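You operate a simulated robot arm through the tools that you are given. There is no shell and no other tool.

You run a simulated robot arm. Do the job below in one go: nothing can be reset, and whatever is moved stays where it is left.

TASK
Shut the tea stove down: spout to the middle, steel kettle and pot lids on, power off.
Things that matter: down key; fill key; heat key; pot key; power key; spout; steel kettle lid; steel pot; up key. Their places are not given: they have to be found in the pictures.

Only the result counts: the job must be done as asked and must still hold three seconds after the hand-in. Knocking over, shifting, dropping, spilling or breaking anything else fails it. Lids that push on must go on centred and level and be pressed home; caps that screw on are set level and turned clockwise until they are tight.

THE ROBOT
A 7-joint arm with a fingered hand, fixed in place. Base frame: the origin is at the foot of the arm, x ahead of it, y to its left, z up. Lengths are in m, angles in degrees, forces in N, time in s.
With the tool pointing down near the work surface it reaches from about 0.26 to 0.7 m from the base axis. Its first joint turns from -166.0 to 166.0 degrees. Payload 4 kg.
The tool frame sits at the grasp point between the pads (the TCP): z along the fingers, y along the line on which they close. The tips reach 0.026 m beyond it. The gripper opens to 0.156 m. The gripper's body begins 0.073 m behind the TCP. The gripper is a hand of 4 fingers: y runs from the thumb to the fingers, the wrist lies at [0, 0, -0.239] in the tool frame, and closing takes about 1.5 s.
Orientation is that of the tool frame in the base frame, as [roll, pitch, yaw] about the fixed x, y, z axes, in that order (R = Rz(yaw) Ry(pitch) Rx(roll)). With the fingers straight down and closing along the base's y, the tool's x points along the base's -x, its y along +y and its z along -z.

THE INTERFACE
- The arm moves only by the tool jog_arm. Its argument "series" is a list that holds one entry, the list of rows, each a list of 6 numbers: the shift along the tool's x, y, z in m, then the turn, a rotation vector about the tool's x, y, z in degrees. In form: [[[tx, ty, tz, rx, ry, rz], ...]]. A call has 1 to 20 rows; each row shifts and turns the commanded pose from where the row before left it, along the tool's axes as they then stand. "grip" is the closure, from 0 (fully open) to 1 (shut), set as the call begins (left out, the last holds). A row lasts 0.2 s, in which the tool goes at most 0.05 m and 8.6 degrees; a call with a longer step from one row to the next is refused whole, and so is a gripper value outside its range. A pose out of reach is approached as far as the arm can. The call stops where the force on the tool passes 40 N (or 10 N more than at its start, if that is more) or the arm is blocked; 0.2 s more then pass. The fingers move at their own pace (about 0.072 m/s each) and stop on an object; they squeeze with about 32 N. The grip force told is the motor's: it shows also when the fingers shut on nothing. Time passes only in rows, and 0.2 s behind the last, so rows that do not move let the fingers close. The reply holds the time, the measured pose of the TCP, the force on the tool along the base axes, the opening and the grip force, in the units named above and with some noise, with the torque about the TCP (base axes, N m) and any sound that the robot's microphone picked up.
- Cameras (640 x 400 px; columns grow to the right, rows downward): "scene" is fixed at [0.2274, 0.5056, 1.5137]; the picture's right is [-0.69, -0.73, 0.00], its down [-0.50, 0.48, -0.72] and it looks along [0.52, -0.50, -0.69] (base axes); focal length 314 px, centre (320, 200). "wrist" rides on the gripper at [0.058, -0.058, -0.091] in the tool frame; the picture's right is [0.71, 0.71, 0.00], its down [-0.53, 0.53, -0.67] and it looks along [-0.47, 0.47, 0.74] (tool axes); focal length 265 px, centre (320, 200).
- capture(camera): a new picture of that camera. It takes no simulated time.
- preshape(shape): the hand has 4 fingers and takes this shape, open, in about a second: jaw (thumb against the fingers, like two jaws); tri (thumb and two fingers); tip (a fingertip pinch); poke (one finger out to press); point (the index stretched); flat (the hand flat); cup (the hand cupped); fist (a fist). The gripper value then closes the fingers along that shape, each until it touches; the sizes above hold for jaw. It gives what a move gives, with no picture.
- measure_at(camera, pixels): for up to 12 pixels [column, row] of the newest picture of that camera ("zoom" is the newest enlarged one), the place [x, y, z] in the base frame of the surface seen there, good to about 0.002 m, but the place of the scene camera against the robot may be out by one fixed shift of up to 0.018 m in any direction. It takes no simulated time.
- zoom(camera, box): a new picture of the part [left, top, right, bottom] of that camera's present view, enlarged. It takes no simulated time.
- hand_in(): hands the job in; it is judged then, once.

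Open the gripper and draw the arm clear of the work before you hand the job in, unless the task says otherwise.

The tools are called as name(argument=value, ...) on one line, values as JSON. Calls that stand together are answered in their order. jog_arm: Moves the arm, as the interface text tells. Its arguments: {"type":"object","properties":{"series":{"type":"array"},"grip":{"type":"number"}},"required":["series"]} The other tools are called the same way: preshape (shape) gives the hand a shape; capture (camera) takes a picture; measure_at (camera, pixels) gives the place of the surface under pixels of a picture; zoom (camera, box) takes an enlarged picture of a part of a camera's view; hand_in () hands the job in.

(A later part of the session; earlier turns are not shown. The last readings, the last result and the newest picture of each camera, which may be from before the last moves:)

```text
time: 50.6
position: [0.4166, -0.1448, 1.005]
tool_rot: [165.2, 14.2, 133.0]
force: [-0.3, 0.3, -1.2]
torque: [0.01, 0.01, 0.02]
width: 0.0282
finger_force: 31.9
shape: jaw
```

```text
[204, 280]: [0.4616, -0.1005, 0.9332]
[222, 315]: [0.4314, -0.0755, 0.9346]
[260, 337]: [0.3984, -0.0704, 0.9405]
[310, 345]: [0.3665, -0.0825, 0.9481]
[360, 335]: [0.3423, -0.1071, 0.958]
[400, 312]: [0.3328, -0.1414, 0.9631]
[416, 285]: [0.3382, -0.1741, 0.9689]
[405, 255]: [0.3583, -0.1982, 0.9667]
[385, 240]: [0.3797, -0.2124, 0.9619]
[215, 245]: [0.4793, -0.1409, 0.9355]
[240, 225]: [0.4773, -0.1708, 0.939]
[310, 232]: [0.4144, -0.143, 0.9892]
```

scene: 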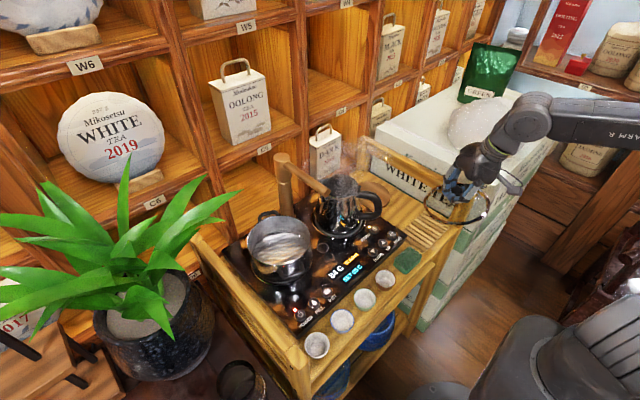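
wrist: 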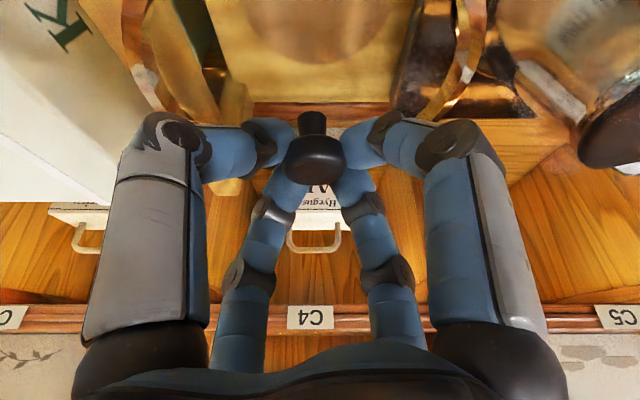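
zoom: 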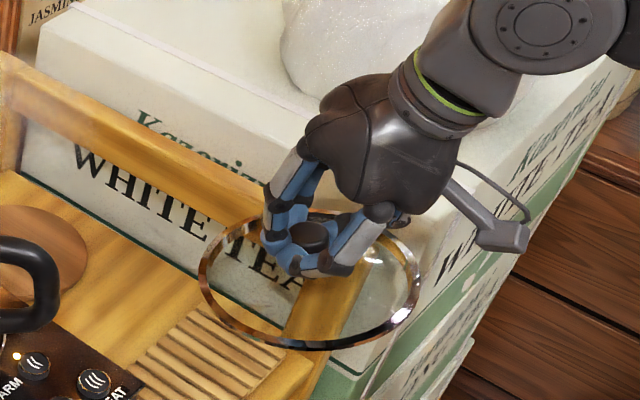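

The rim shows the lid tilted about 13° (far and +y side lower). I wait a second and re-measure to see whether it is drifting.

jog_arm(series=[[[0, 0, 0, 0, 0, 0], [0, 0, 0, 0, 0, 0], [0, 0, 0, 0, 0, 0], [0, 0, 0, 0, 0, 0], [0, 0, 0, 0, 0, 0]]])

zoom(camera="scene", box=[380, 120, 540, 240])

measure_at(camera="zoom", pixels=[[204, 280], [222, 315], [260, 337], [310, 345], [360, 335], [400, 312], [416, 285], [405, 255], [385, 240], [215, 245], [240, 225], [312, 235]])

capture(camera="wrist")

```text
time: 51.8
position: [0.4171, -0.1452, 1.0044]
tool_rot: [165.3, 14.3, 133.0]
force: [0.4, -0.5, -0.6]
torque: [-0.02, 0.0, 0.01]
width: 0.028
finger_force: 31.8
shape: jaw
```

```text
3.33 times, centred on (460, 180) of scene
```

zoom: 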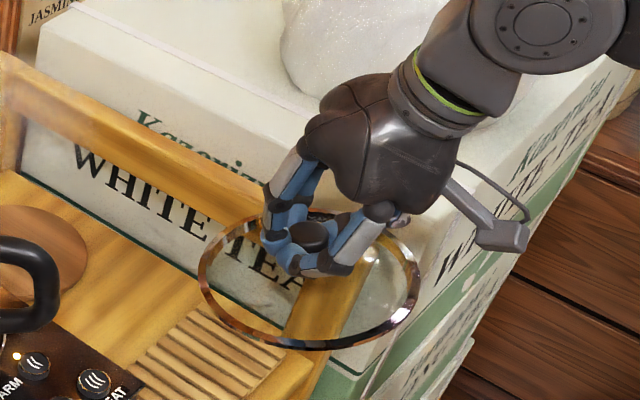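

```text
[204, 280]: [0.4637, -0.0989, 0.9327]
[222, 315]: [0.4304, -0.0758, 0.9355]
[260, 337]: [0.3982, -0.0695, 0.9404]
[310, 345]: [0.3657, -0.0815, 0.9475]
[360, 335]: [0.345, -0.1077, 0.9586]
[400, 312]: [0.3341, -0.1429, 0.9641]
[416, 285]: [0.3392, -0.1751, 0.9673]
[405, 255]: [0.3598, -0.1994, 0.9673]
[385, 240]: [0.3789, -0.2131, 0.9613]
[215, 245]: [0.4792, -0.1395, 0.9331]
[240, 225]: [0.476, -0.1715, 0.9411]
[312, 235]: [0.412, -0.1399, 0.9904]
```

```text
taken
```

wrist: 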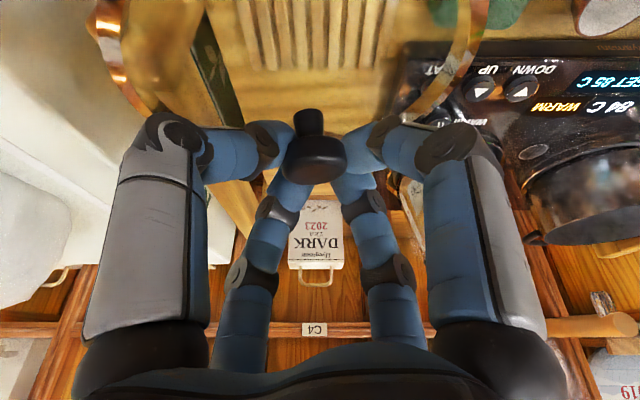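

The tilt is steady at about 13°, so I can correct it with the tool. I rotate the hand 13.4° about the axis that levels the lid.

jog_arm(series=[[[0, 0, 0, -3.207, -0.7226, 0.639], [0, 0, 0, -3.207, -0.7226, 0.639], [0, 0, 0, -3.207, -0.7226, 0.639], [0, 0, 0, -3.207, -0.7226, 0.639], [0, 0, 0, 0, 0, 0], [0, 0, 0, 0, 0, 0]]])

capture(camera="scene")

zoom(camera="scene", box=[390, 140, 530, 245])

```text
time: 53.2
position: [0.4167, -0.1455, 1.0059]
tool_rot: [151.5, 16.1, 129.5]
force: [0.4, -0.1, -1.4]
torque: [0.01, -0.02, -0.01]
width: 0.028
finger_force: 32.1
shape: jaw
```

```text
taken
```

scene: 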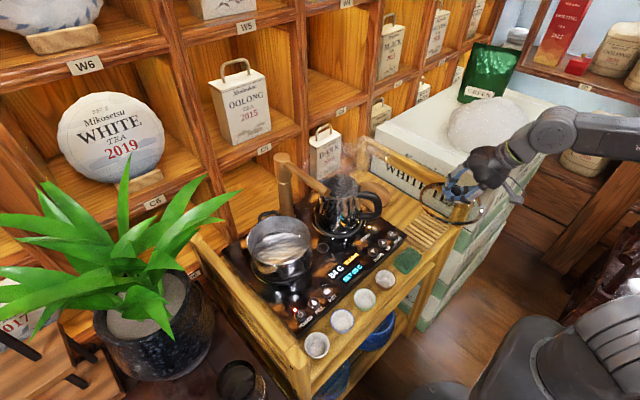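

```text
3.81 times, centred on (460, 192) of scene
```

zoom: 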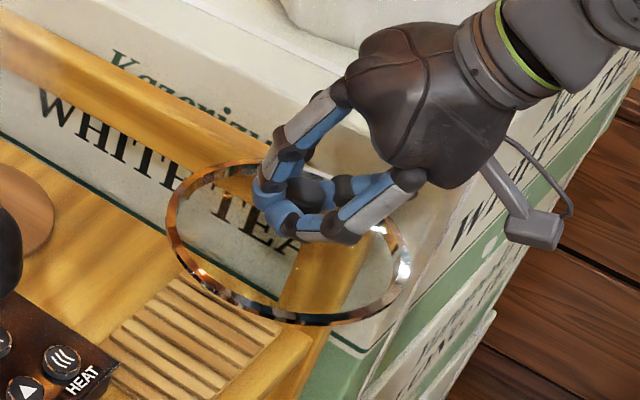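

I measure the rim again all around.

measure_at(camera="zoom", pixels=[[171, 215], [176, 245], [200, 282], [240, 306], [300, 320], [360, 312], [395, 285], [404, 255], [395, 225], [190, 183], [225, 166], [255, 163]])

```text
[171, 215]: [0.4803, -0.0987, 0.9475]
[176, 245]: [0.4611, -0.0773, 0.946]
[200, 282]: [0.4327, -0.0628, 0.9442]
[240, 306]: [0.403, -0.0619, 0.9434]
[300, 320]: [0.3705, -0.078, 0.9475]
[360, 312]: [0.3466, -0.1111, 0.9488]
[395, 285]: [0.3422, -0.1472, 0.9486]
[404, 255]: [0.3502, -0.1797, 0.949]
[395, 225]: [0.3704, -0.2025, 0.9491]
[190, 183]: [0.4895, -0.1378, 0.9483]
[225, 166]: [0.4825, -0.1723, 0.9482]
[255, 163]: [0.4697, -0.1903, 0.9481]
```

The lid is now level to about 1.6°. I re-measure the pot rim in the same (scene) frame, so lid and pot can be aligned without the camera offset mattering.

zoom(camera="scene", box=[235, 195, 325, 295])

```text
4.00 times, centred on (280, 245) of scene
```

zoom: 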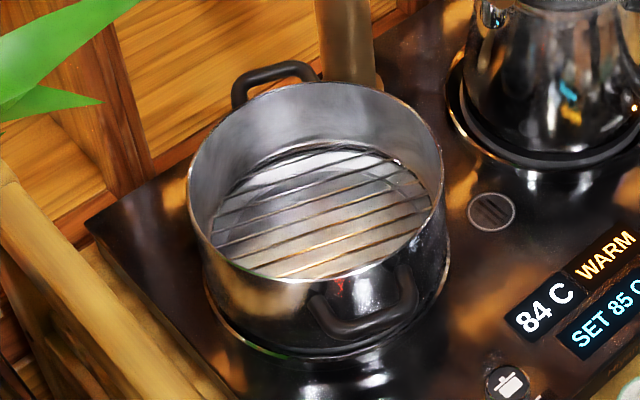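

I measure twelve rim points of the pot.

measure_at(camera="zoom", pixels=[[189, 185], [207, 243], [243, 270], [300, 281], [360, 272], [408, 240], [436, 200], [441, 165], [415, 117], [370, 92], [316, 84], [225, 120]])

```text
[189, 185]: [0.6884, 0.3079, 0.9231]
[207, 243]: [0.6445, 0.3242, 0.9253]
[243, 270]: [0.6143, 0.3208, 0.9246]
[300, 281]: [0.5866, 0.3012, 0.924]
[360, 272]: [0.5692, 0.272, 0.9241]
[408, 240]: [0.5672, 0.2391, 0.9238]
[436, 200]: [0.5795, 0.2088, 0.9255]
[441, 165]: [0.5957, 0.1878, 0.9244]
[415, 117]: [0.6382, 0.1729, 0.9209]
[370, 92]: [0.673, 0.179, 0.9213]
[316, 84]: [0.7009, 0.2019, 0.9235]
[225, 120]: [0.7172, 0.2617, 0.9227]
```

Pot rim centre (scene frame) is (0.6417,0.2490), radius 0.076, z 0.924; lid centre is (0.415,-0.139), so the lid must go (+0.2265,+0.386). First a 1.6° trim rotation and a 0.03 m lift.

jog_arm(series=[[[-0.00415, 0.00688, -0.01265, 0, 0, 0], [-0.00415, 0.00688, -0.01265, 0, 0, 0], [0, 0, 0, -0.978, 0.95, 0.837], [0, 0, 0, 0, 0, 0]]])

```text
time: 54.2
position: [0.4164, -0.1462, 1.0358]
tool_rot: [150.5, 14.7, 129.1]
force: [0.1, -0.6, -1.5]
torque: [0.02, 0.03, 0.0]
width: 0.0282
finger_force: 32.0
shape: jaw
```

I carry the lid sideways along +y in front of the stove, at safe height.

jog_arm(series=[[[0.02234, 0.01922, 0.00415, 0, 0, 0], [0.02234, 0.01922, 0.00415, 0, 0, 0], [0.02234, 0.01922, 0.00415, 0, 0, 0], [0.02234, 0.01922, 0.00415, 0, 0, 0], [0.02234, 0.01922, 0.00415, 0, 0, 0], [0.02234, 0.01922, 0.00415, 0, 0, 0], [0.02234, 0.01922, 0.00415, 0, 0, 0], [0.02234, 0.01922, 0.00415, 0, 0, 0], [0.02234, 0.01922, 0.00415, 0, 0, 0], [0.02234, 0.01922, 0.00415, 0, 0, 0], [0.02234, 0.01922, 0.00415, 0, 0, 0], [0.02234, 0.01922, 0.00415, 0, 0, 0], [0.02234, 0.01922, 0.00415, 0, 0, 0], [0, 0, 0, 0, 0, 0]]])

capture(camera="scene")

capture(camera="wrist")

zoom(camera="scene", box=[230, 180, 410, 330])

```text
time: 57.2
position: [0.4277, 0.1589, 1.0335]
tool_rot: [150.6, 14.7, 129.4]
force: [0.1, -0.1, -1.4]
torque: [-0.01, -0.01, 0.0]
width: 0.0282
finger_force: 31.7
shape: jaw
out of reach, approached as far as the arm can: row 11, 12, 13
```

```text
taken
```

scene: 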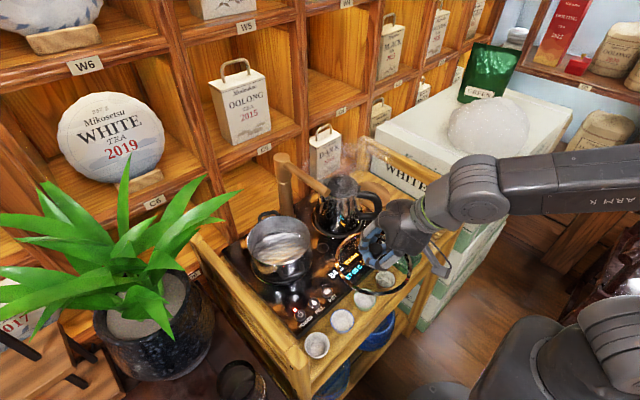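

```text
taken
```

wrist: 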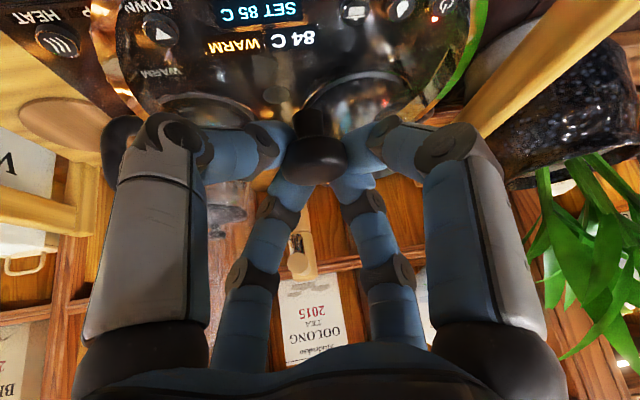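

```text
2.67 times, centred on (320, 255) of scene
```

zoom: 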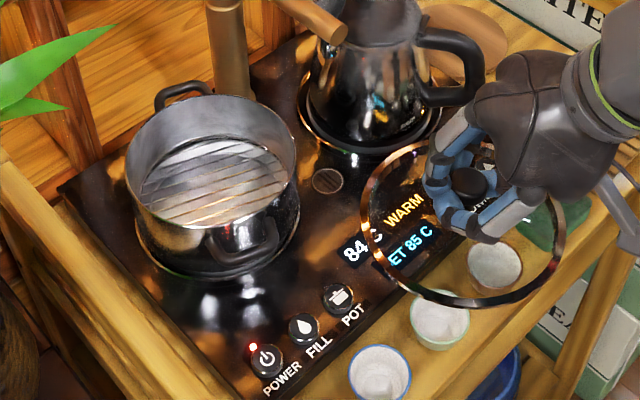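

The sideways move stopped at y=0.159 on a wrist-joint limit, not distance. The lid is still held; I check its rim level before planning a small yaw turn.

measure_at(camera="zoom", pixels=[[363, 210], [372, 245], [395, 277], [430, 298], [475, 304], [520, 295], [550, 267], [562, 235], [555, 205], [370, 180], [390, 157], [420, 146]])

```text
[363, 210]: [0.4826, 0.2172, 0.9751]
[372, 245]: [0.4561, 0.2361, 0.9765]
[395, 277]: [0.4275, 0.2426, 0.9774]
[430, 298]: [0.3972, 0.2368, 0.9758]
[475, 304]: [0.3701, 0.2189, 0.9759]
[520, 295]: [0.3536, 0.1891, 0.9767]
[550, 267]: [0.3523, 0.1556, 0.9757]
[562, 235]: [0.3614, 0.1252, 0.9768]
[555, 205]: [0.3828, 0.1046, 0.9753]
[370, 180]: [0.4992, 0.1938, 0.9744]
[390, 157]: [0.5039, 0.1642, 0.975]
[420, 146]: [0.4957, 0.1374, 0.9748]
```

The lid is perfectly level (z 0.9755±0.001) with its centre at (0.427,0.1665) in the scene frame. I turn the hand 10° about the vertical to relieve the wrist joint and continue to y≈0.241.

jog_arm(series=[[[0, 0, 0, -1.269, 2.3815, -4.2095], [0, 0, 0, -1.269, 2.3815, -4.2095], [0.0118, 0.0243, 0.0092, 0, 0, 0], [0.0118, 0.0243, 0.0092, 0, 0, 0], [0.0118, 0.0243, 0.0092, 0, 0, 0], [0, 0, 0, 0, 0, 0]]])

```text
time: 58.6
position: [0.4511, 0.2429, 1.0368]
tool_rot: [150.4, 14.8, 139.1]
force: [0.2, 0.7, -1.9]
torque: [0.01, -0.01, 0.03]
width: 0.0282
finger_force: 32.0
shape: jaw
```

Reached (0.451,0.243). I now move forward toward the pot.

jog_arm(series=[[[-0.0183, 0.0115, 0.012, 0, 0, 0], [-0.0183, 0.0115, 0.012, 0, 0, 0], [-0.0183, 0.0115, 0.012, 0, 0, 0], [-0.0183, 0.0115, 0.012, 0, 0, 0], [0, 0, 0, 1.015, -1.905, 3.368], [0, 0, 0, 0, 0, 0]]])

capture(camera="scene")

zoom(camera="scene", box=[220, 130, 400, 280])

```text
time: 60.0
position: [0.5481, 0.2403, 1.0378]
tool_rot: [150.4, 14.7, 135.1]
force: [-0.5, -0.3, -1.4]
torque: [0.01, -0.02, -0.02]
width: 0.0282
finger_force: 31.9
shape: jaw
```

```text
taken
```

scene: 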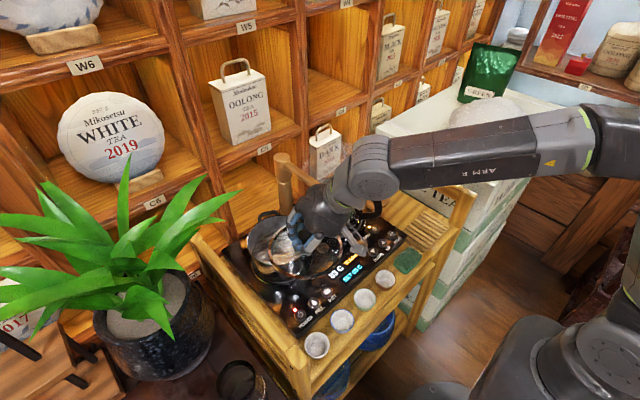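

```text
2.67 times, centred on (310, 205) of scene
```

zoom: 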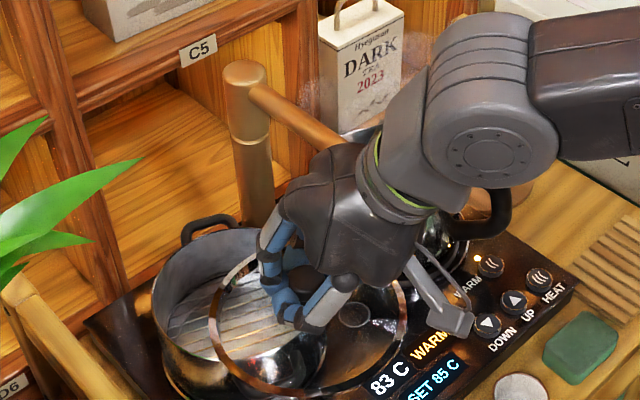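

Clearances look fine. I continue forward to over the pot and turn back 3°.

jog_arm(series=[[[-0.01595, 0.0126, 0.0119, 0, 0, 0], [-0.01595, 0.0126, 0.0119, 0, 0, 0], [-0.01595, 0.0126, 0.0119, 0, 0, 0], [-0.01595, 0.0126, 0.0119, 0, 0, 0], [0, 0, 0, 0.7614, -1.429, 2.526], [0, 0, 0, 0, 0, 0]]])

capture(camera="scene")

zoom(camera="scene", box=[220, 160, 370, 285])

capture(camera="wrist")

```text
time: 61.4
position: [0.6359, 0.2081, 1.0464]
tool_rot: [150.2, 14.4, 132.5]
force: [0.3, 0.0, -1.7]
torque: [-0.03, -0.01, -0.01]
width: 0.0284
finger_force: 31.6
shape: jaw
out of reach, approached as far as the arm can: row 1, 2, 3, 4, 5
```

```text
taken
```

scene: 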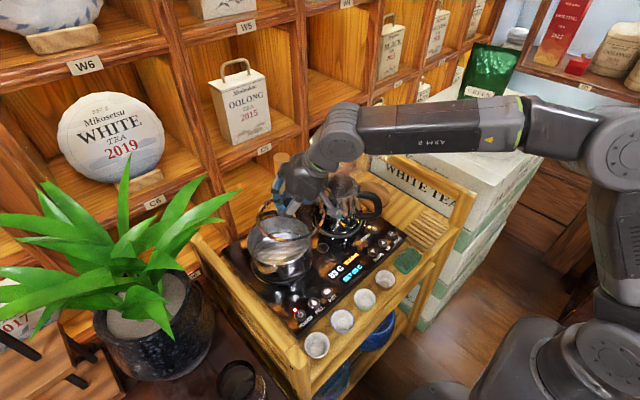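

```text
3.20 times, centred on (295, 222) of scene
```

zoom: 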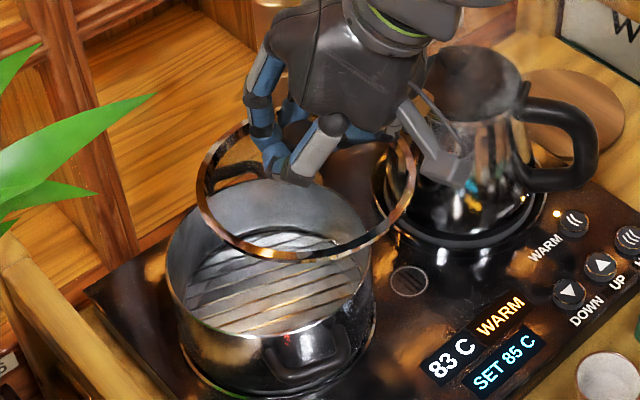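

```text
taken
```

wrist: 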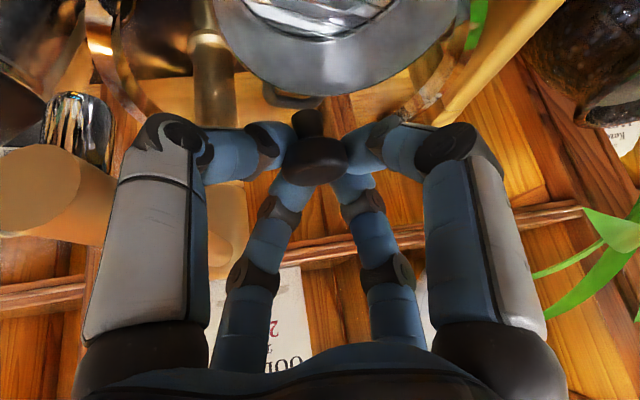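

The move ended off target at (0.636,0.208,1.046) because of a joint limit. I check that the spout is still where it was and see how the arm is standing.

measure_at(camera="wrist", pixels=[[40, 185], [20, 150], [75, 190], [60, 120], [110, 170], [210, 225], [225, 215], [215, 80]])

measure_at(camera="scene", pixels=[[600, 157], [335, 155], [340, 120], [430, 125], [505, 120], [605, 230], [320, 175], [560, 130], [282, 160], [590, 290], [270, 152]])

```text
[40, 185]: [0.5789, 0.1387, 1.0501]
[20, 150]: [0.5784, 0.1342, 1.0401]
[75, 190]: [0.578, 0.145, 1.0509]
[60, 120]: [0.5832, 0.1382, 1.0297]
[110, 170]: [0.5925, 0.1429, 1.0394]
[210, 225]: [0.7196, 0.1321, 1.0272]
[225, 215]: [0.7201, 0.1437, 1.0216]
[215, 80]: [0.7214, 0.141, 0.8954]
```

```text
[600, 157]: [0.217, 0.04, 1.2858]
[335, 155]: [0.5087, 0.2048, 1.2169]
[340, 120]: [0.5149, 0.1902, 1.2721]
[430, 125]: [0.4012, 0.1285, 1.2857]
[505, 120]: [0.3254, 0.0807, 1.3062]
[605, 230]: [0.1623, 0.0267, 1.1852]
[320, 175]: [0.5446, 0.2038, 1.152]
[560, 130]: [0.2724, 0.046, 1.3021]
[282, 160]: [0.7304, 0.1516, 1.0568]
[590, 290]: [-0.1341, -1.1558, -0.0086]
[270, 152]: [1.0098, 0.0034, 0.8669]
```

The spout is untouched (end centre (0.579,0.139)). I try turning the hand +8° about the vertical and moving +y to see if the target can be reached that way.

jog_arm(series=[[[0, 0, 0, -0.995, 1.926, -3.362], [0, 0, 0, -0.995, 1.926, -3.362], [0, 0, 0, 0, 0, 0]]])

```text
time: 62.2
position: [0.6373, 0.2085, 1.0473]
tool_rot: [150.4, 14.6, 140.2]
force: [0.8, -0.5, -1.3]
torque: [0.01, -0.04, -0.01]
width: 0.0283
finger_force: 31.5
shape: jaw
```

With yaw 140° the pose is reachable. I move to the target above the pot.

jog_arm(series=[[[0.005, 0.00583, 0.00478, 0, 0, 0], [0.005, 0.00583, 0.00478, 0, 0, 0], [0.005, 0.00583, 0.00478, 0, 0, 0], [0.005, 0.00583, 0.00478, 0, 0, 0], [0, 0, 0, 0, 0, 0]]])

capture(camera="scene")

zoom(camera="scene", box=[220, 150, 370, 275])

capture(camera="wrist")

```text
time: 63.4
position: [0.6411, 0.2419, 1.0365]
tool_rot: [150.4, 14.7, 140.1]
force: [-0.5, 0.2, -0.1]
torque: [0.04, 0.0, 0.01]
width: 0.0278
finger_force: 32.1
shape: jaw
```

```text
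taken
```

scene: 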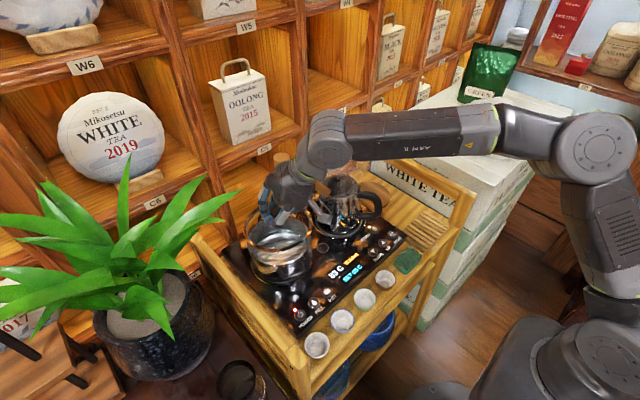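

```text
3.20 times, centred on (295, 212) of scene
```

zoom: 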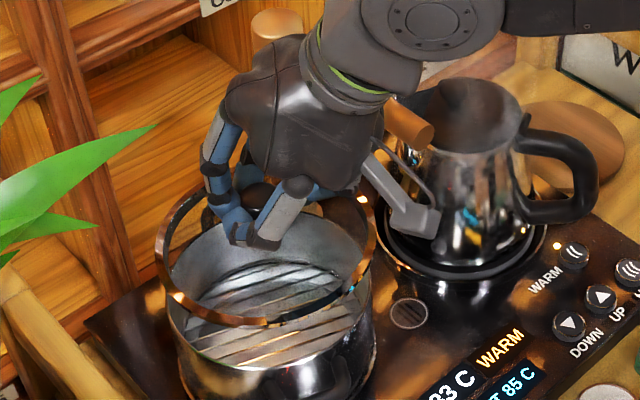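

```text
taken
```

wrist: 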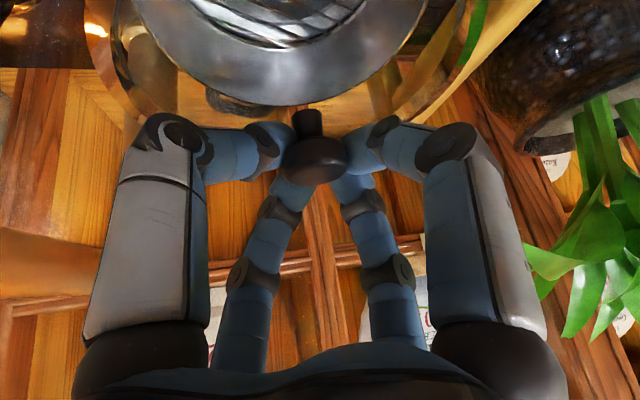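

The lid is now right over the pot. I measure the lid rim again for centre and level.

measure_at(camera="zoom", pixels=[[158, 262], [166, 285], [190, 308], [225, 322], [265, 326], [305, 318], [340, 300], [362, 272], [373, 240], [163, 230], [180, 205], [368, 215]])

```text
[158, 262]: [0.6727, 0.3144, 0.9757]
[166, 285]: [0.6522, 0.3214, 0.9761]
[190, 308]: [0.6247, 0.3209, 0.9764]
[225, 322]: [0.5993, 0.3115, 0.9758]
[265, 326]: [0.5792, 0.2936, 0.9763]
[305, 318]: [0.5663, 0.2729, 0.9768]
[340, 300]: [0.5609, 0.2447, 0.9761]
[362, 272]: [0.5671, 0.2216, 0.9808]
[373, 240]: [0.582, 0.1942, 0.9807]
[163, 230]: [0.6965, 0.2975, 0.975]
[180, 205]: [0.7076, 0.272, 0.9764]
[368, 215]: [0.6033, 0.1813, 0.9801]
```

The lid centre is at (0.6375,0.248) against the pot's (0.6417,0.249), level within about 2°. I trim by 1° and 4 mm in x, then lower 0.033 m.

jog_arm(series=[[[0, 0, 0, -0.743, 0.461, 0.485], [-0.0028, 0.002, 0.002, 0, 0, 0], [0.00277, -0.00526, 0.00926, 0, 0, 0], [0.00277, -0.00526, 0.00926, 0, 0, 0], [0.00277, -0.00526, 0.00926, 0, 0, 0], [0, 0, 0, 0, 0, 0]]])

zoom(camera="scene", box=[220, 150, 370, 275])

```text
time: 64.8
position: [0.6446, 0.2427, 1.0017]
tool_rot: [149.8, 14.1, 140.0]
force: [-0.4, -0.2, -1.3]
torque: [-0.02, 0.01, -0.01]
width: 0.0279
finger_force: 32.3
shape: jaw
```

```text
3.20 times, centred on (295, 212) of scene
```

zoom: 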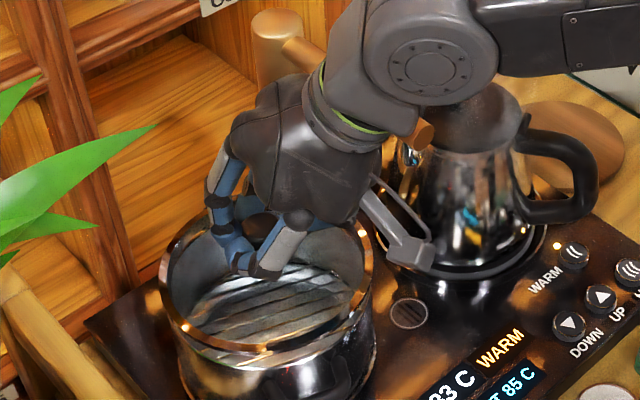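

No contact yet. I re-measure the lid rim just above the pot.

measure_at(camera="zoom", pixels=[[161, 285], [170, 312], [195, 336], [230, 350], [265, 353], [305, 344], [340, 325], [363, 298], [373, 262], [166, 255], [183, 232], [365, 235]])

```text
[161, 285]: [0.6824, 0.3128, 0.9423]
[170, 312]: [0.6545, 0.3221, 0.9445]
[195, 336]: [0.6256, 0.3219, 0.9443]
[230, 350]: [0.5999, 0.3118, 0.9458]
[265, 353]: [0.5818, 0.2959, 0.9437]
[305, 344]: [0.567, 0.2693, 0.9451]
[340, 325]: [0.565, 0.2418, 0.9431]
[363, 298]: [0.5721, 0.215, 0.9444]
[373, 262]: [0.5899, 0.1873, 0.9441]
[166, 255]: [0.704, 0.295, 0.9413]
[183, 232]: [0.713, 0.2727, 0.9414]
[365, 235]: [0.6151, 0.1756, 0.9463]
```

Lid centre (0.641,0.247) and level about 1°. I trim 1.5 mm in y and lower gently until contact.

jog_arm(series=[[[0.0016, -0.0009, 0.005, 0, 0, 0], [0.0005, -0.00095, 0.0017, 0, 0, 0], [0.0005, -0.00095, 0.0017, 0, 0, 0], [0, 0, 0, 0, 0, 0]]])

```text
time: 65.8
position: [0.6465, 0.2446, 0.9921]
tool_rot: [149.7, 14.1, 140.1]
force: [0.3, -0.2, -1.3]
torque: [-0.01, -0.02, -0.02]
width: 0.028
finger_force: 32.1
shape: jaw
```

Still no contact at TCP z 0.992. I continue down 2 mm at a time.

jog_arm(series=[[[0.0005, -0.00095, 0.0017, 0, 0, 0], [0, 0, 0, 0, 0, 0], [0.0005, -0.00095, 0.0017, 0, 0, 0], [0, 0, 0, 0, 0, 0]]])

zoom(camera="scene", box=[230, 180, 350, 280])

```text
time: 66.8
position: [0.6475, 0.2439, 0.989]
tool_rot: [149.7, 14.0, 139.9]
force: [0.0, -0.4, -1.7]
torque: [0.01, 0.0, -0.01]
width: 0.028
finger_force: 31.5
shape: jaw
```

```text
4.00 times, centred on (290, 230) of scene
```

zoom: 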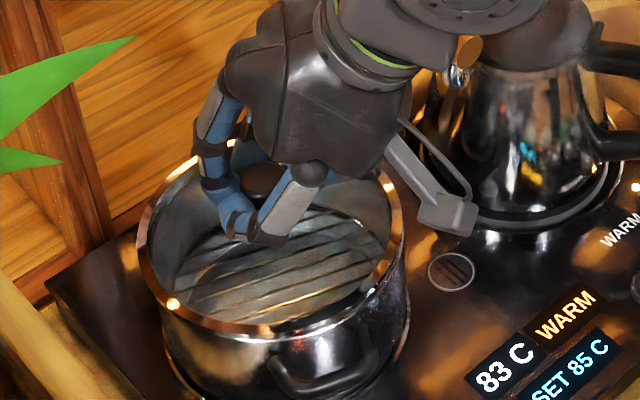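

The lid is almost on the rim. I measure the rim once more before the last millimetres.

measure_at(camera="zoom", pixels=[[139, 268], [150, 297], [180, 320], [220, 332], [265, 335], [310, 326], [355, 306], [388, 275], [402, 235], [145, 232], [165, 200], [395, 200]])

```text
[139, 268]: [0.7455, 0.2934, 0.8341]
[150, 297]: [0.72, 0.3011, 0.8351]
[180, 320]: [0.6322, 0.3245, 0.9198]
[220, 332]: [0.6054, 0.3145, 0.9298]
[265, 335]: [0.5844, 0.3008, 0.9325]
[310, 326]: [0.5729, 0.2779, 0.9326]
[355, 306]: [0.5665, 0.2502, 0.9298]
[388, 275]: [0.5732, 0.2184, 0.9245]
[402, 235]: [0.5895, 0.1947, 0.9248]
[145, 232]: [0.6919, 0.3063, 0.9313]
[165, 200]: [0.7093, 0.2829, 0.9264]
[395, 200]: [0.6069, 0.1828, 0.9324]
```

The lid is centred within about 1.5 mm. I trim by -1 mm in x and lower further in 2 mm steps.

jog_arm(series=[[[0.0009, -0.0018, 0.0011, 0, 0, 0], [0, 0, 0, 0, 0, 0], [0.00049, -0.00098, 0.00167, 0, 0, 0], [0, 0, 0, 0, 0, 0]]])

```text
time: 67.8
position: [0.6461, 0.245, 0.986]
tool_rot: [149.6, 14.1, 139.9]
force: [-3.0, -1.1, 6.6]
torque: [0.05, -0.06, -0.02]
width: 0.0283
finger_force: 32.4
shape: jaw
```

Contact now (about 8 N). I look at how the lid sits.

capture(camera="scene")

zoom(camera="scene", box=[230, 185, 330, 285])

capture(camera="wrist")

```text
taken
```

scene: 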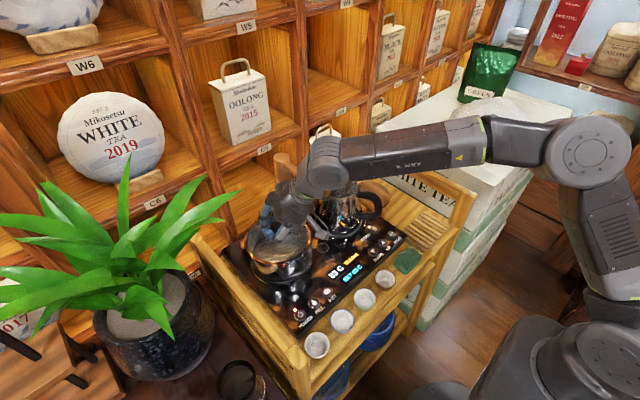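

```text
4.00 times, centred on (280, 235) of scene
```

zoom: 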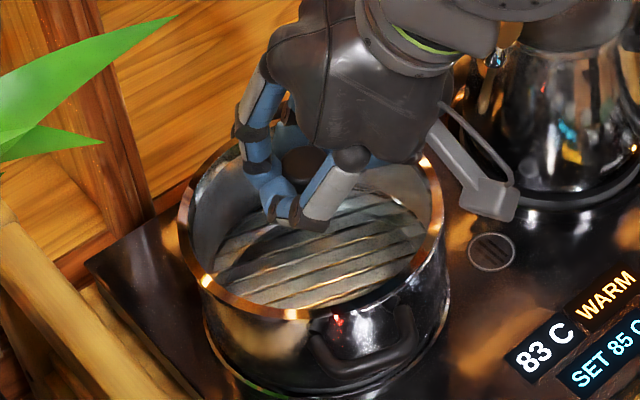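

```text
taken
```

wrist: 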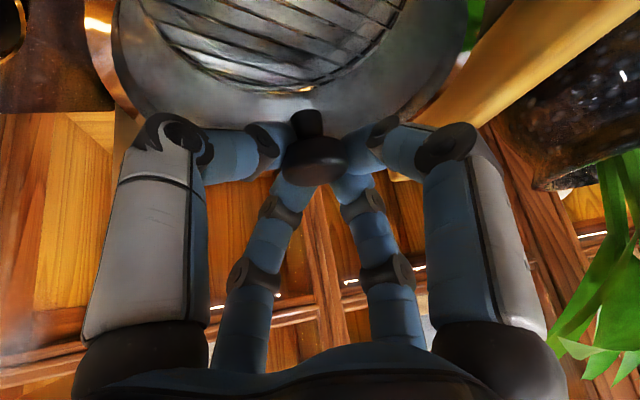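

The lid ring lies around the pot rim. I measure points on the ring itself to check centring.

measure_at(camera="zoom", pixels=[[183, 240], [190, 265], [206, 284], [235, 304], [265, 313], [292, 314], [340, 303], [385, 280], [420, 248], [438, 205], [436, 180], [186, 205]])

```text
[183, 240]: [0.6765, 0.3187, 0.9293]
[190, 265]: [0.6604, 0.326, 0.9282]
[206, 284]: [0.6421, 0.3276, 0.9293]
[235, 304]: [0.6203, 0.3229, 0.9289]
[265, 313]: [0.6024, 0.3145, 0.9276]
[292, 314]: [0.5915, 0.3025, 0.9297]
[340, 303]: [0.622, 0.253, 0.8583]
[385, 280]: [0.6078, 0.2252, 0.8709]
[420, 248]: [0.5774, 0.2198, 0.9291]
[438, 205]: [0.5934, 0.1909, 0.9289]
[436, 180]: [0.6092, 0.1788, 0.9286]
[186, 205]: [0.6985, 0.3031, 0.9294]
```

The ring is level at z≈0.929, 5 mm above the pot rim, with centre about 2 mm toward +x; the side force agrees. I shift back 1.5 mm and press down lightly.

jog_arm(series=[[[0.0009, -0.0016, -0.0001, 0, 0, 0], [0, 0, 0, 0, 0, 0]]])

```text
time: 68.4
position: [0.6447, 0.2437, 0.9864]
tool_rot: [149.4, 14.3, 140.0]
force: [4.9, 0.4, 12.2]
torque: [0.11, -0.18, 0.04]
width: 0.0276
finger_force: 31.8
shape: jaw
```

The lid is seated with 12 N. I open the jaws slightly to free the knob, then look.

jog_arm(series=[[[0, 0, -0.002, 0, 0, 0], [0, 0, 0, 0, 0, 0], [0, 0, 0, 0, 0, 0], [0, 0, 0, 0, 0, 0]]], grip=0.65)

capture(camera="wrist")

zoom(camera="scene", box=[230, 185, 330, 285])

```text
time: 69.4
position: [0.6426, 0.2442, 0.9851]
tool_rot: [149.7, 14.1, 140.1]
force: [-1.4, 2.5, 3.6]
torque: [0.02, 0.09, 0.0]
width: 0.0533
finger_force: 0.0
shape: jaw
```

```text
taken
```

wrist: 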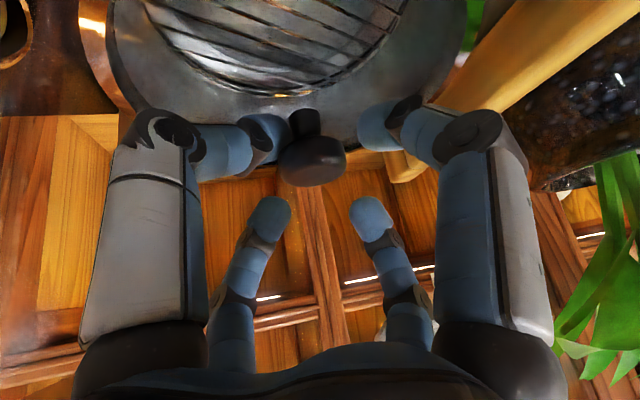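

```text
4.00 times, centred on (280, 235) of scene
```

zoom: 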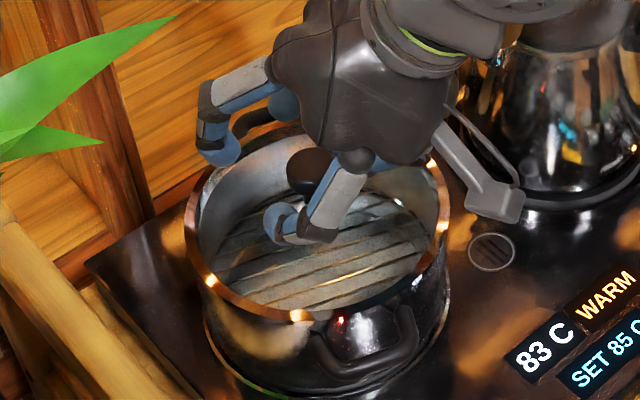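

The jaws are open to 0.053 and the lid has settled centred on the rim. I shift 3 mm to centre the knob between the fingers and withdraw along the tool axis.

jog_arm(series=[[[-0.0025, -0.0025, -0.002, 0, 0, 0], [0, 0, -0.008, 0, 0, 0], [0, 0, -0.012, 0, 0, 0], [0, 0, -0.015, 0, 0, 0], [0, 0, 0, 0, 0, 0]]], grip=0.6)

capture(camera="wrist")

zoom(camera="scene", box=[230, 185, 330, 285])

```text
time: 70.6
position: [0.6253, 0.2304, 1.0162]
tool_rot: [149.7, 14.1, 140.0]
force: [0.3, -1.1, -0.6]
torque: [0.0, 0.0, 0.0]
width: 0.0619
finger_force: 0.0
shape: jaw
heard: snap
```

```text
taken
```

wrist: 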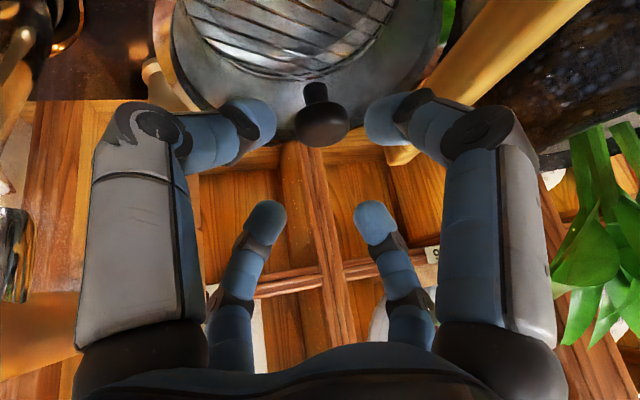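

```text
4.00 times, centred on (280, 235) of scene
```

zoom: 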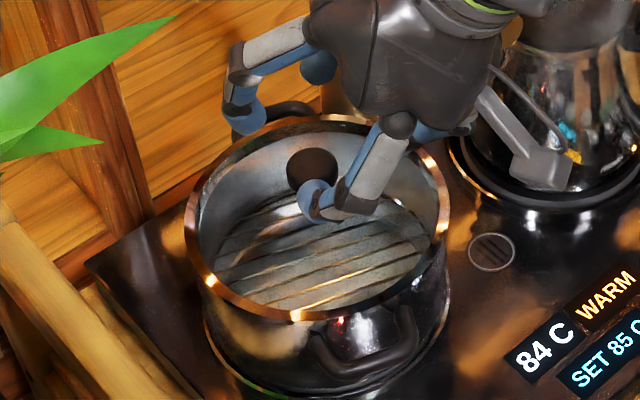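

A "snap" was heard during withdrawal, presumably the lid seating. I measure the lid ring and check its height.

measure_at(camera="zoom", pixels=[[191, 235], [197, 262], [213, 285], [240, 305], [270, 314], [300, 316], [345, 306], [390, 285], [428, 248], [444, 205], [438, 178], [311, 165]])

capture(camera="scene")

zoom(camera="scene", box=[220, 130, 420, 290])

```text
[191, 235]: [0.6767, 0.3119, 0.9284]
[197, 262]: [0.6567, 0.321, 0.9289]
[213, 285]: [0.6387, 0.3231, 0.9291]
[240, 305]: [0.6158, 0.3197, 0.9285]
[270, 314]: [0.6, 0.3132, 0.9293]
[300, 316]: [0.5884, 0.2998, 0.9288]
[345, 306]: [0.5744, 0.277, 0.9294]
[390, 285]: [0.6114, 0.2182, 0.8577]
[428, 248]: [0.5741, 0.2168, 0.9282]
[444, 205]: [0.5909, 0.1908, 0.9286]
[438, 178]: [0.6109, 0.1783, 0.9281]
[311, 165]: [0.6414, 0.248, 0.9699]
```

```text
taken
```

scene: 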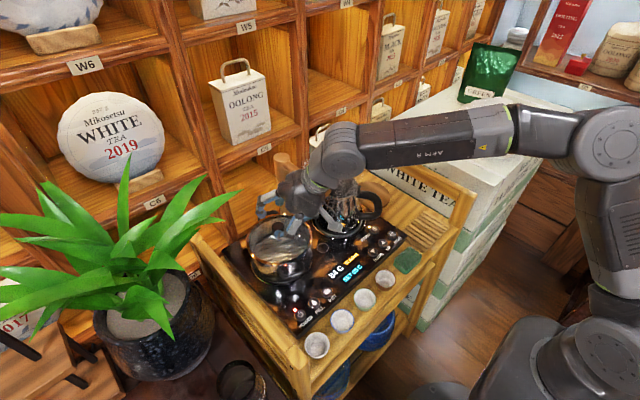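

```text
2.50 times, centred on (320, 210) of scene
```

zoom: 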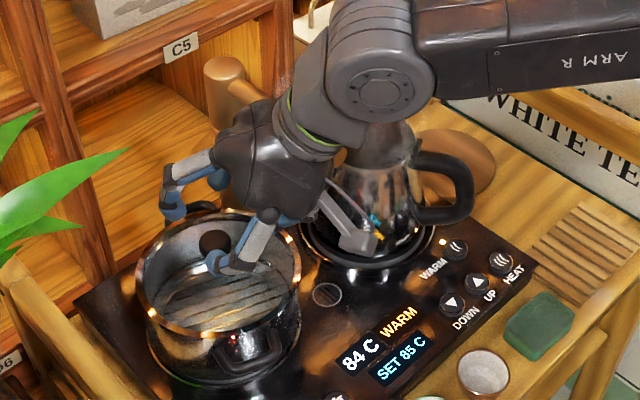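

The lid ring is level (z 0.9287±0.0005) and its knob is at (0.6414,0.248), right over the pot centre. I lift the hand straight up away from the lid and spout, then back.

jog_arm(series=[[[-0.0049, 0.0098, -0.0167, 0, 0, 0], [-0.0049, 0.0098, -0.0167, 0, 0, 0], [-0.0049, 0.0098, -0.0167, 0, 0, 0], [0.0223, -0.0138, -0.0146, 0, 0, 0], [0.0223, -0.0138, -0.0146, 0, 0, 0], [0.0223, -0.0138, -0.0146, 0, 0, 0], [0.0223, -0.0138, -0.0146, 0, 0, 0], [0, 0, 0, 0, 0, 0]]])

capture(camera="scene")

zoom(camera="scene", box=[225, 140, 405, 290])

capture(camera="wrist")

```text
time: 72.4
position: [0.5056, 0.231, 1.0752]
tool_rot: [149.7, 14.2, 140.0]
force: [-0.1, -0.4, -0.3]
torque: [0.01, 0.0, -0.02]
width: 0.0623
finger_force: 0.0
shape: jaw
```

```text
taken
```

scene: 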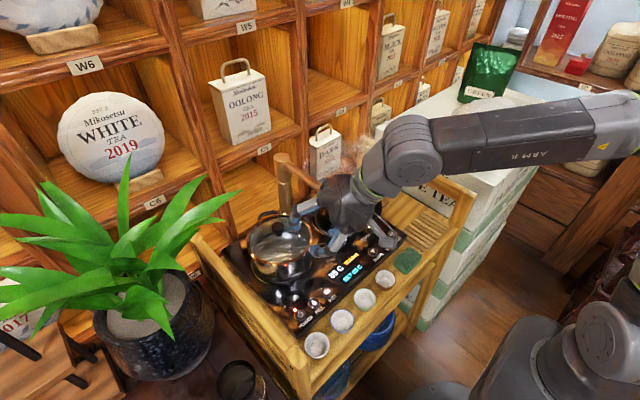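

```text
2.67 times, centred on (315, 215) of scene
```

zoom: 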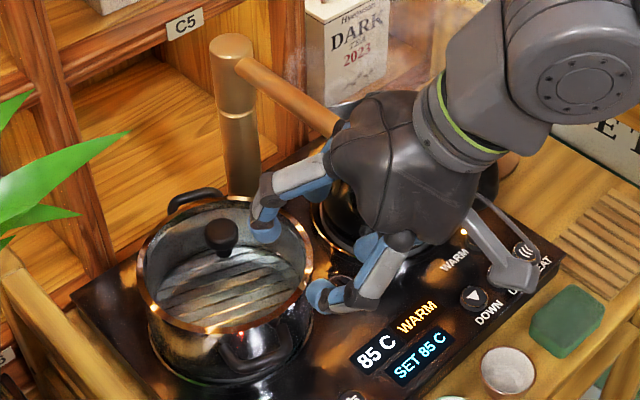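

```text
taken
```

wrist: 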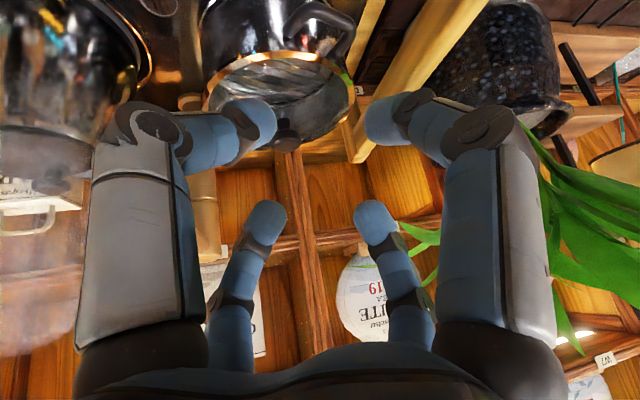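

The lid sits on the pot with its knob centred; the spout is still straight. I close the fingers and reorient the hand to a smaller tilt for a press on the lid knob.

jog_arm(series=[[[0, 0, -0.02, 0, 0, 0], [0, 0, 0, 5.66, 1.27, 0], [0, 0, 0, 5.66, 1.27, 0], [0, 0, 0, 0, 0, -7], [0, 0, 0, 0, 0, -7], [0, 0, 0, 0, 0, -7], [0, 0, 0, 0, 0, 0]]], grip=1)

capture(camera="wrist")

capture(camera="scene")

```text
time: 74.0
position: [0.4956, 0.2276, 1.0927]
tool_rot: [166.6, 17.7, 162.0]
force: [1.1, -0.1, -0.6]
torque: [0.01, -0.01, -0.01]
width: 0.0
finger_force: 31.6
shape: jaw
```

```text
taken
```

wrist: 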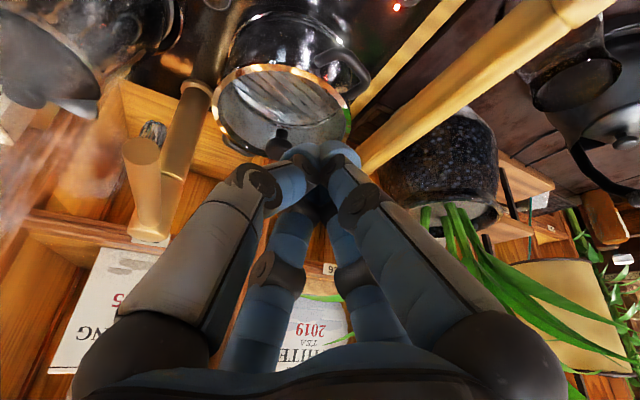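

```text
taken
```

scene: 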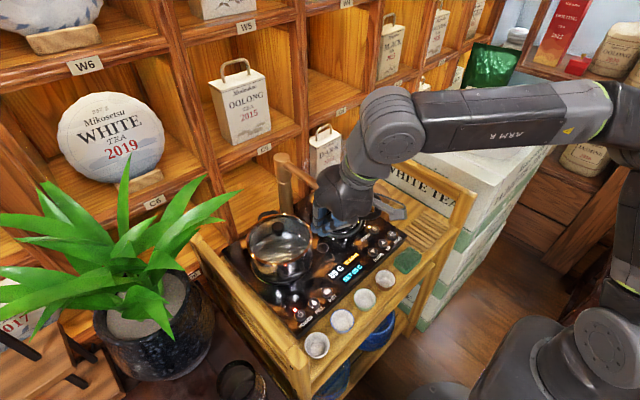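

I measure the pot lid knob and ring with the wrist camera for the press.

measure_at(camera="wrist", pixels=[[278, 133], [275, 140], [271, 138], [284, 138], [216, 100], [348, 112], [280, 67], [240, 148], [226, 85], [340, 90], [150, 170], [140, 150]])

zoom(camera="wrist", box=[190, 40, 390, 170])

```text
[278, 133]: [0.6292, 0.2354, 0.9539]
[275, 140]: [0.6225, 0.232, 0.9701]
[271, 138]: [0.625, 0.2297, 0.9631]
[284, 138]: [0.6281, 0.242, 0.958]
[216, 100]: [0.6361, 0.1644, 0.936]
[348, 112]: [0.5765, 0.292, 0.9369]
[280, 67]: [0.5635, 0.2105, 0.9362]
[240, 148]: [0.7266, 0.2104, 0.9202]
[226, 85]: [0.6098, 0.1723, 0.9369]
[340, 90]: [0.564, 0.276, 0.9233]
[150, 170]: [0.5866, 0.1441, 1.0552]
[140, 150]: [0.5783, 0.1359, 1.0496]
```

```text
3.08 times, centred on (290, 105) of wrist
```

zoom: 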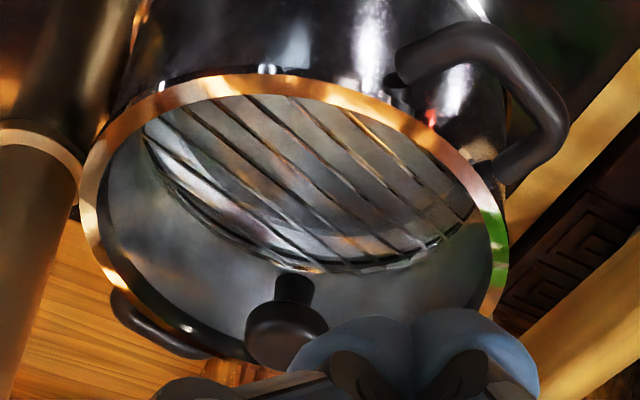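

The lid ring sits snugly on the pot; knob top is about (0.633,0.2405,0.9765). I move the closed fingertips above it.

jog_arm(series=[[[-0.0189, 0.005, 0.0209, 0, 0, 0], [-0.0189, 0.005, 0.0209, 0, 0, 0], [-0.0189, 0.005, 0.0209, 0, 0, 0], [-0.0189, 0.005, 0.0209, 0, 0, 0], [-0.0189, 0.005, 0.0209, 0, 0, 0], [0, 0, 0, 0, 0, 0]]])

zoom(camera="scene", box=[225, 140, 405, 290])

capture(camera="wrist")

```text
time: 75.4
position: [0.6248, 0.2362, 1.0309]
tool_rot: [166.6, 17.7, 162.0]
force: [1.0, -0.1, 0.1]
torque: [0.02, -0.01, 0.0]
width: 0.0
finger_force: 32.5
shape: jaw
```

```text
2.67 times, centred on (315, 215) of scene
```

zoom: 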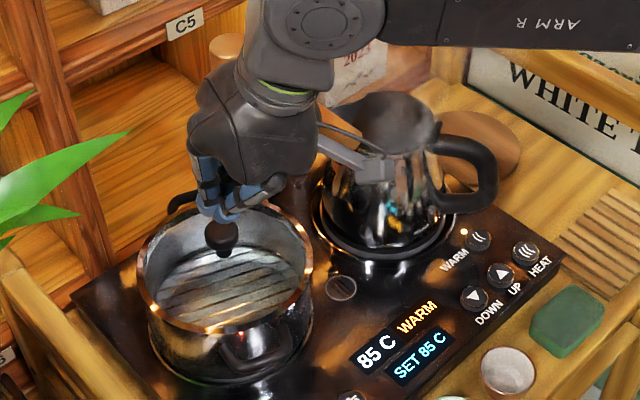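

```text
taken
```

wrist: 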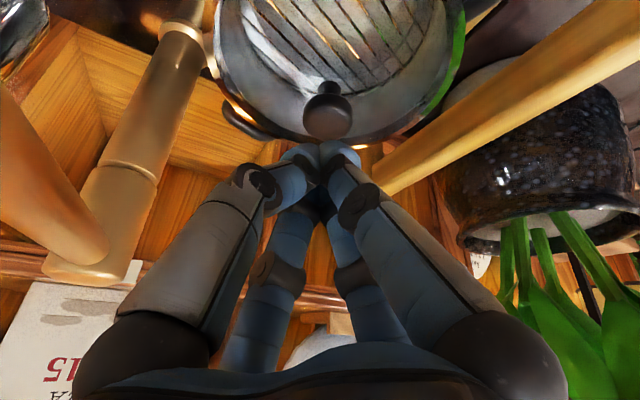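

Tips are over the knob. I lower gently to press.

jog_arm(series=[[[0.00243, -0.00177, 0.00742, 0, 0, 0], [0.00243, -0.00177, 0.00742, 0, 0, 0], [0.00152, -0.0011, 0.00464, 0, 0, 0], [0.0006, -0.00044, 0.00185, 0, 0, 0], [0.0006, -0.00044, 0.00185, 0, 0, 0], [0.0006, -0.00044, 0.00185, 0, 0, 0], [0.0006, -0.00044, 0.00185, 0, 0, 0]]])

```text
time: 76.8
position: [0.6255, 0.2348, 1.0104]
tool_rot: [166.2, 18.1, 161.7]
force: [-0.3, -2.4, 8.3]
torque: [-0.04, 0.01, 0.02]
width: 0.0003
finger_force: 31.5
shape: jaw
stopped in row 6: the force on the tool passed its limit at 43 N (the readings are from after the stop); the commanded pose is now the measured one
```

It took 43 N with no further click, so the lid is home. I lift off and back away.

jog_arm(series=[[[-0.0076, 0.0055, -0.0232, 0, 0, 0], [-0.0076, 0.0055, -0.0232, 0, 0, 0], [0.0295, -0.0076, -0.0115, 0, 0, 0], [0.0295, -0.0076, -0.0115, 0, 0, 0], [0.0295, -0.0076, -0.0115, 0, 0, 0], [0.0295, -0.0076, -0.0115, 0, 0, 0], [0, 0, 0, 0, 0, 0]]])

capture(camera="scene")

zoom(camera="scene", box=[230, 150, 350, 290])

capture(camera="wrist")

```text
time: 78.3
position: [0.4946, 0.2371, 1.0596]
tool_rot: [166.2, 18.0, 161.8]
force: [0.2, 0.3, 0.4]
torque: [0.01, 0.01, -0.01]
width: 0.0
finger_force: 32.1
shape: jaw
```

```text
taken
```

scene: 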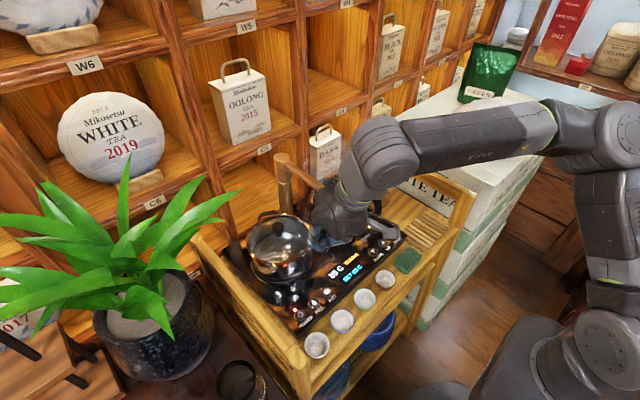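

```text
2.86 times, centred on (290, 220) of scene
```

zoom: 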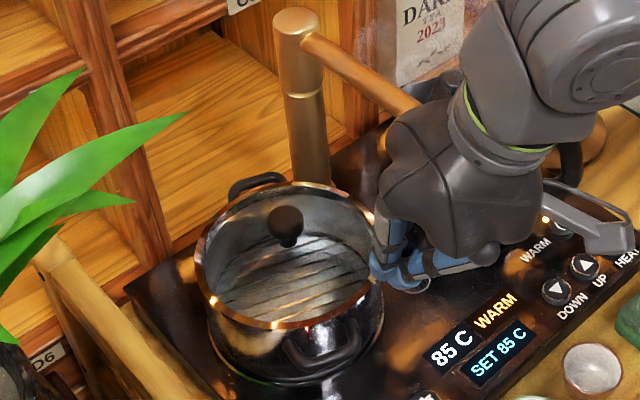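

```text
taken
```

wrist: 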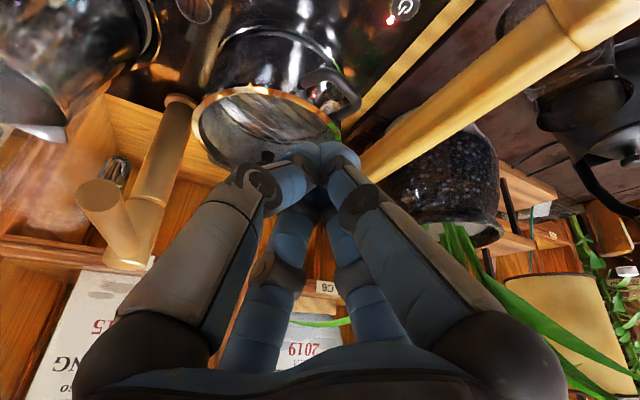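

The lid and pot look right. Now for the power key at about (0.487,0.302,0.848): I reduce the tilt and turn the hand, then move to a safe spot and take the poke shape.

jog_arm(series=[[[0, 0, 0, 4.7, 6.47, 0], [0, 0, 0, -1.5, 1.1, -5.6], [0, 0, 0, -1.5, 1.1, -5.6], [0, 0, 0, 0, 0, 0]]])

```text
time: 79.3
position: [0.4951, 0.2375, 1.0591]
tool_rot: [170.5, 11.2, 174.9]
force: [-0.2, -0.2, 0.8]
torque: [0.0, 0.01, 0.01]
width: 0.0
finger_force: 32.0
shape: jaw
```

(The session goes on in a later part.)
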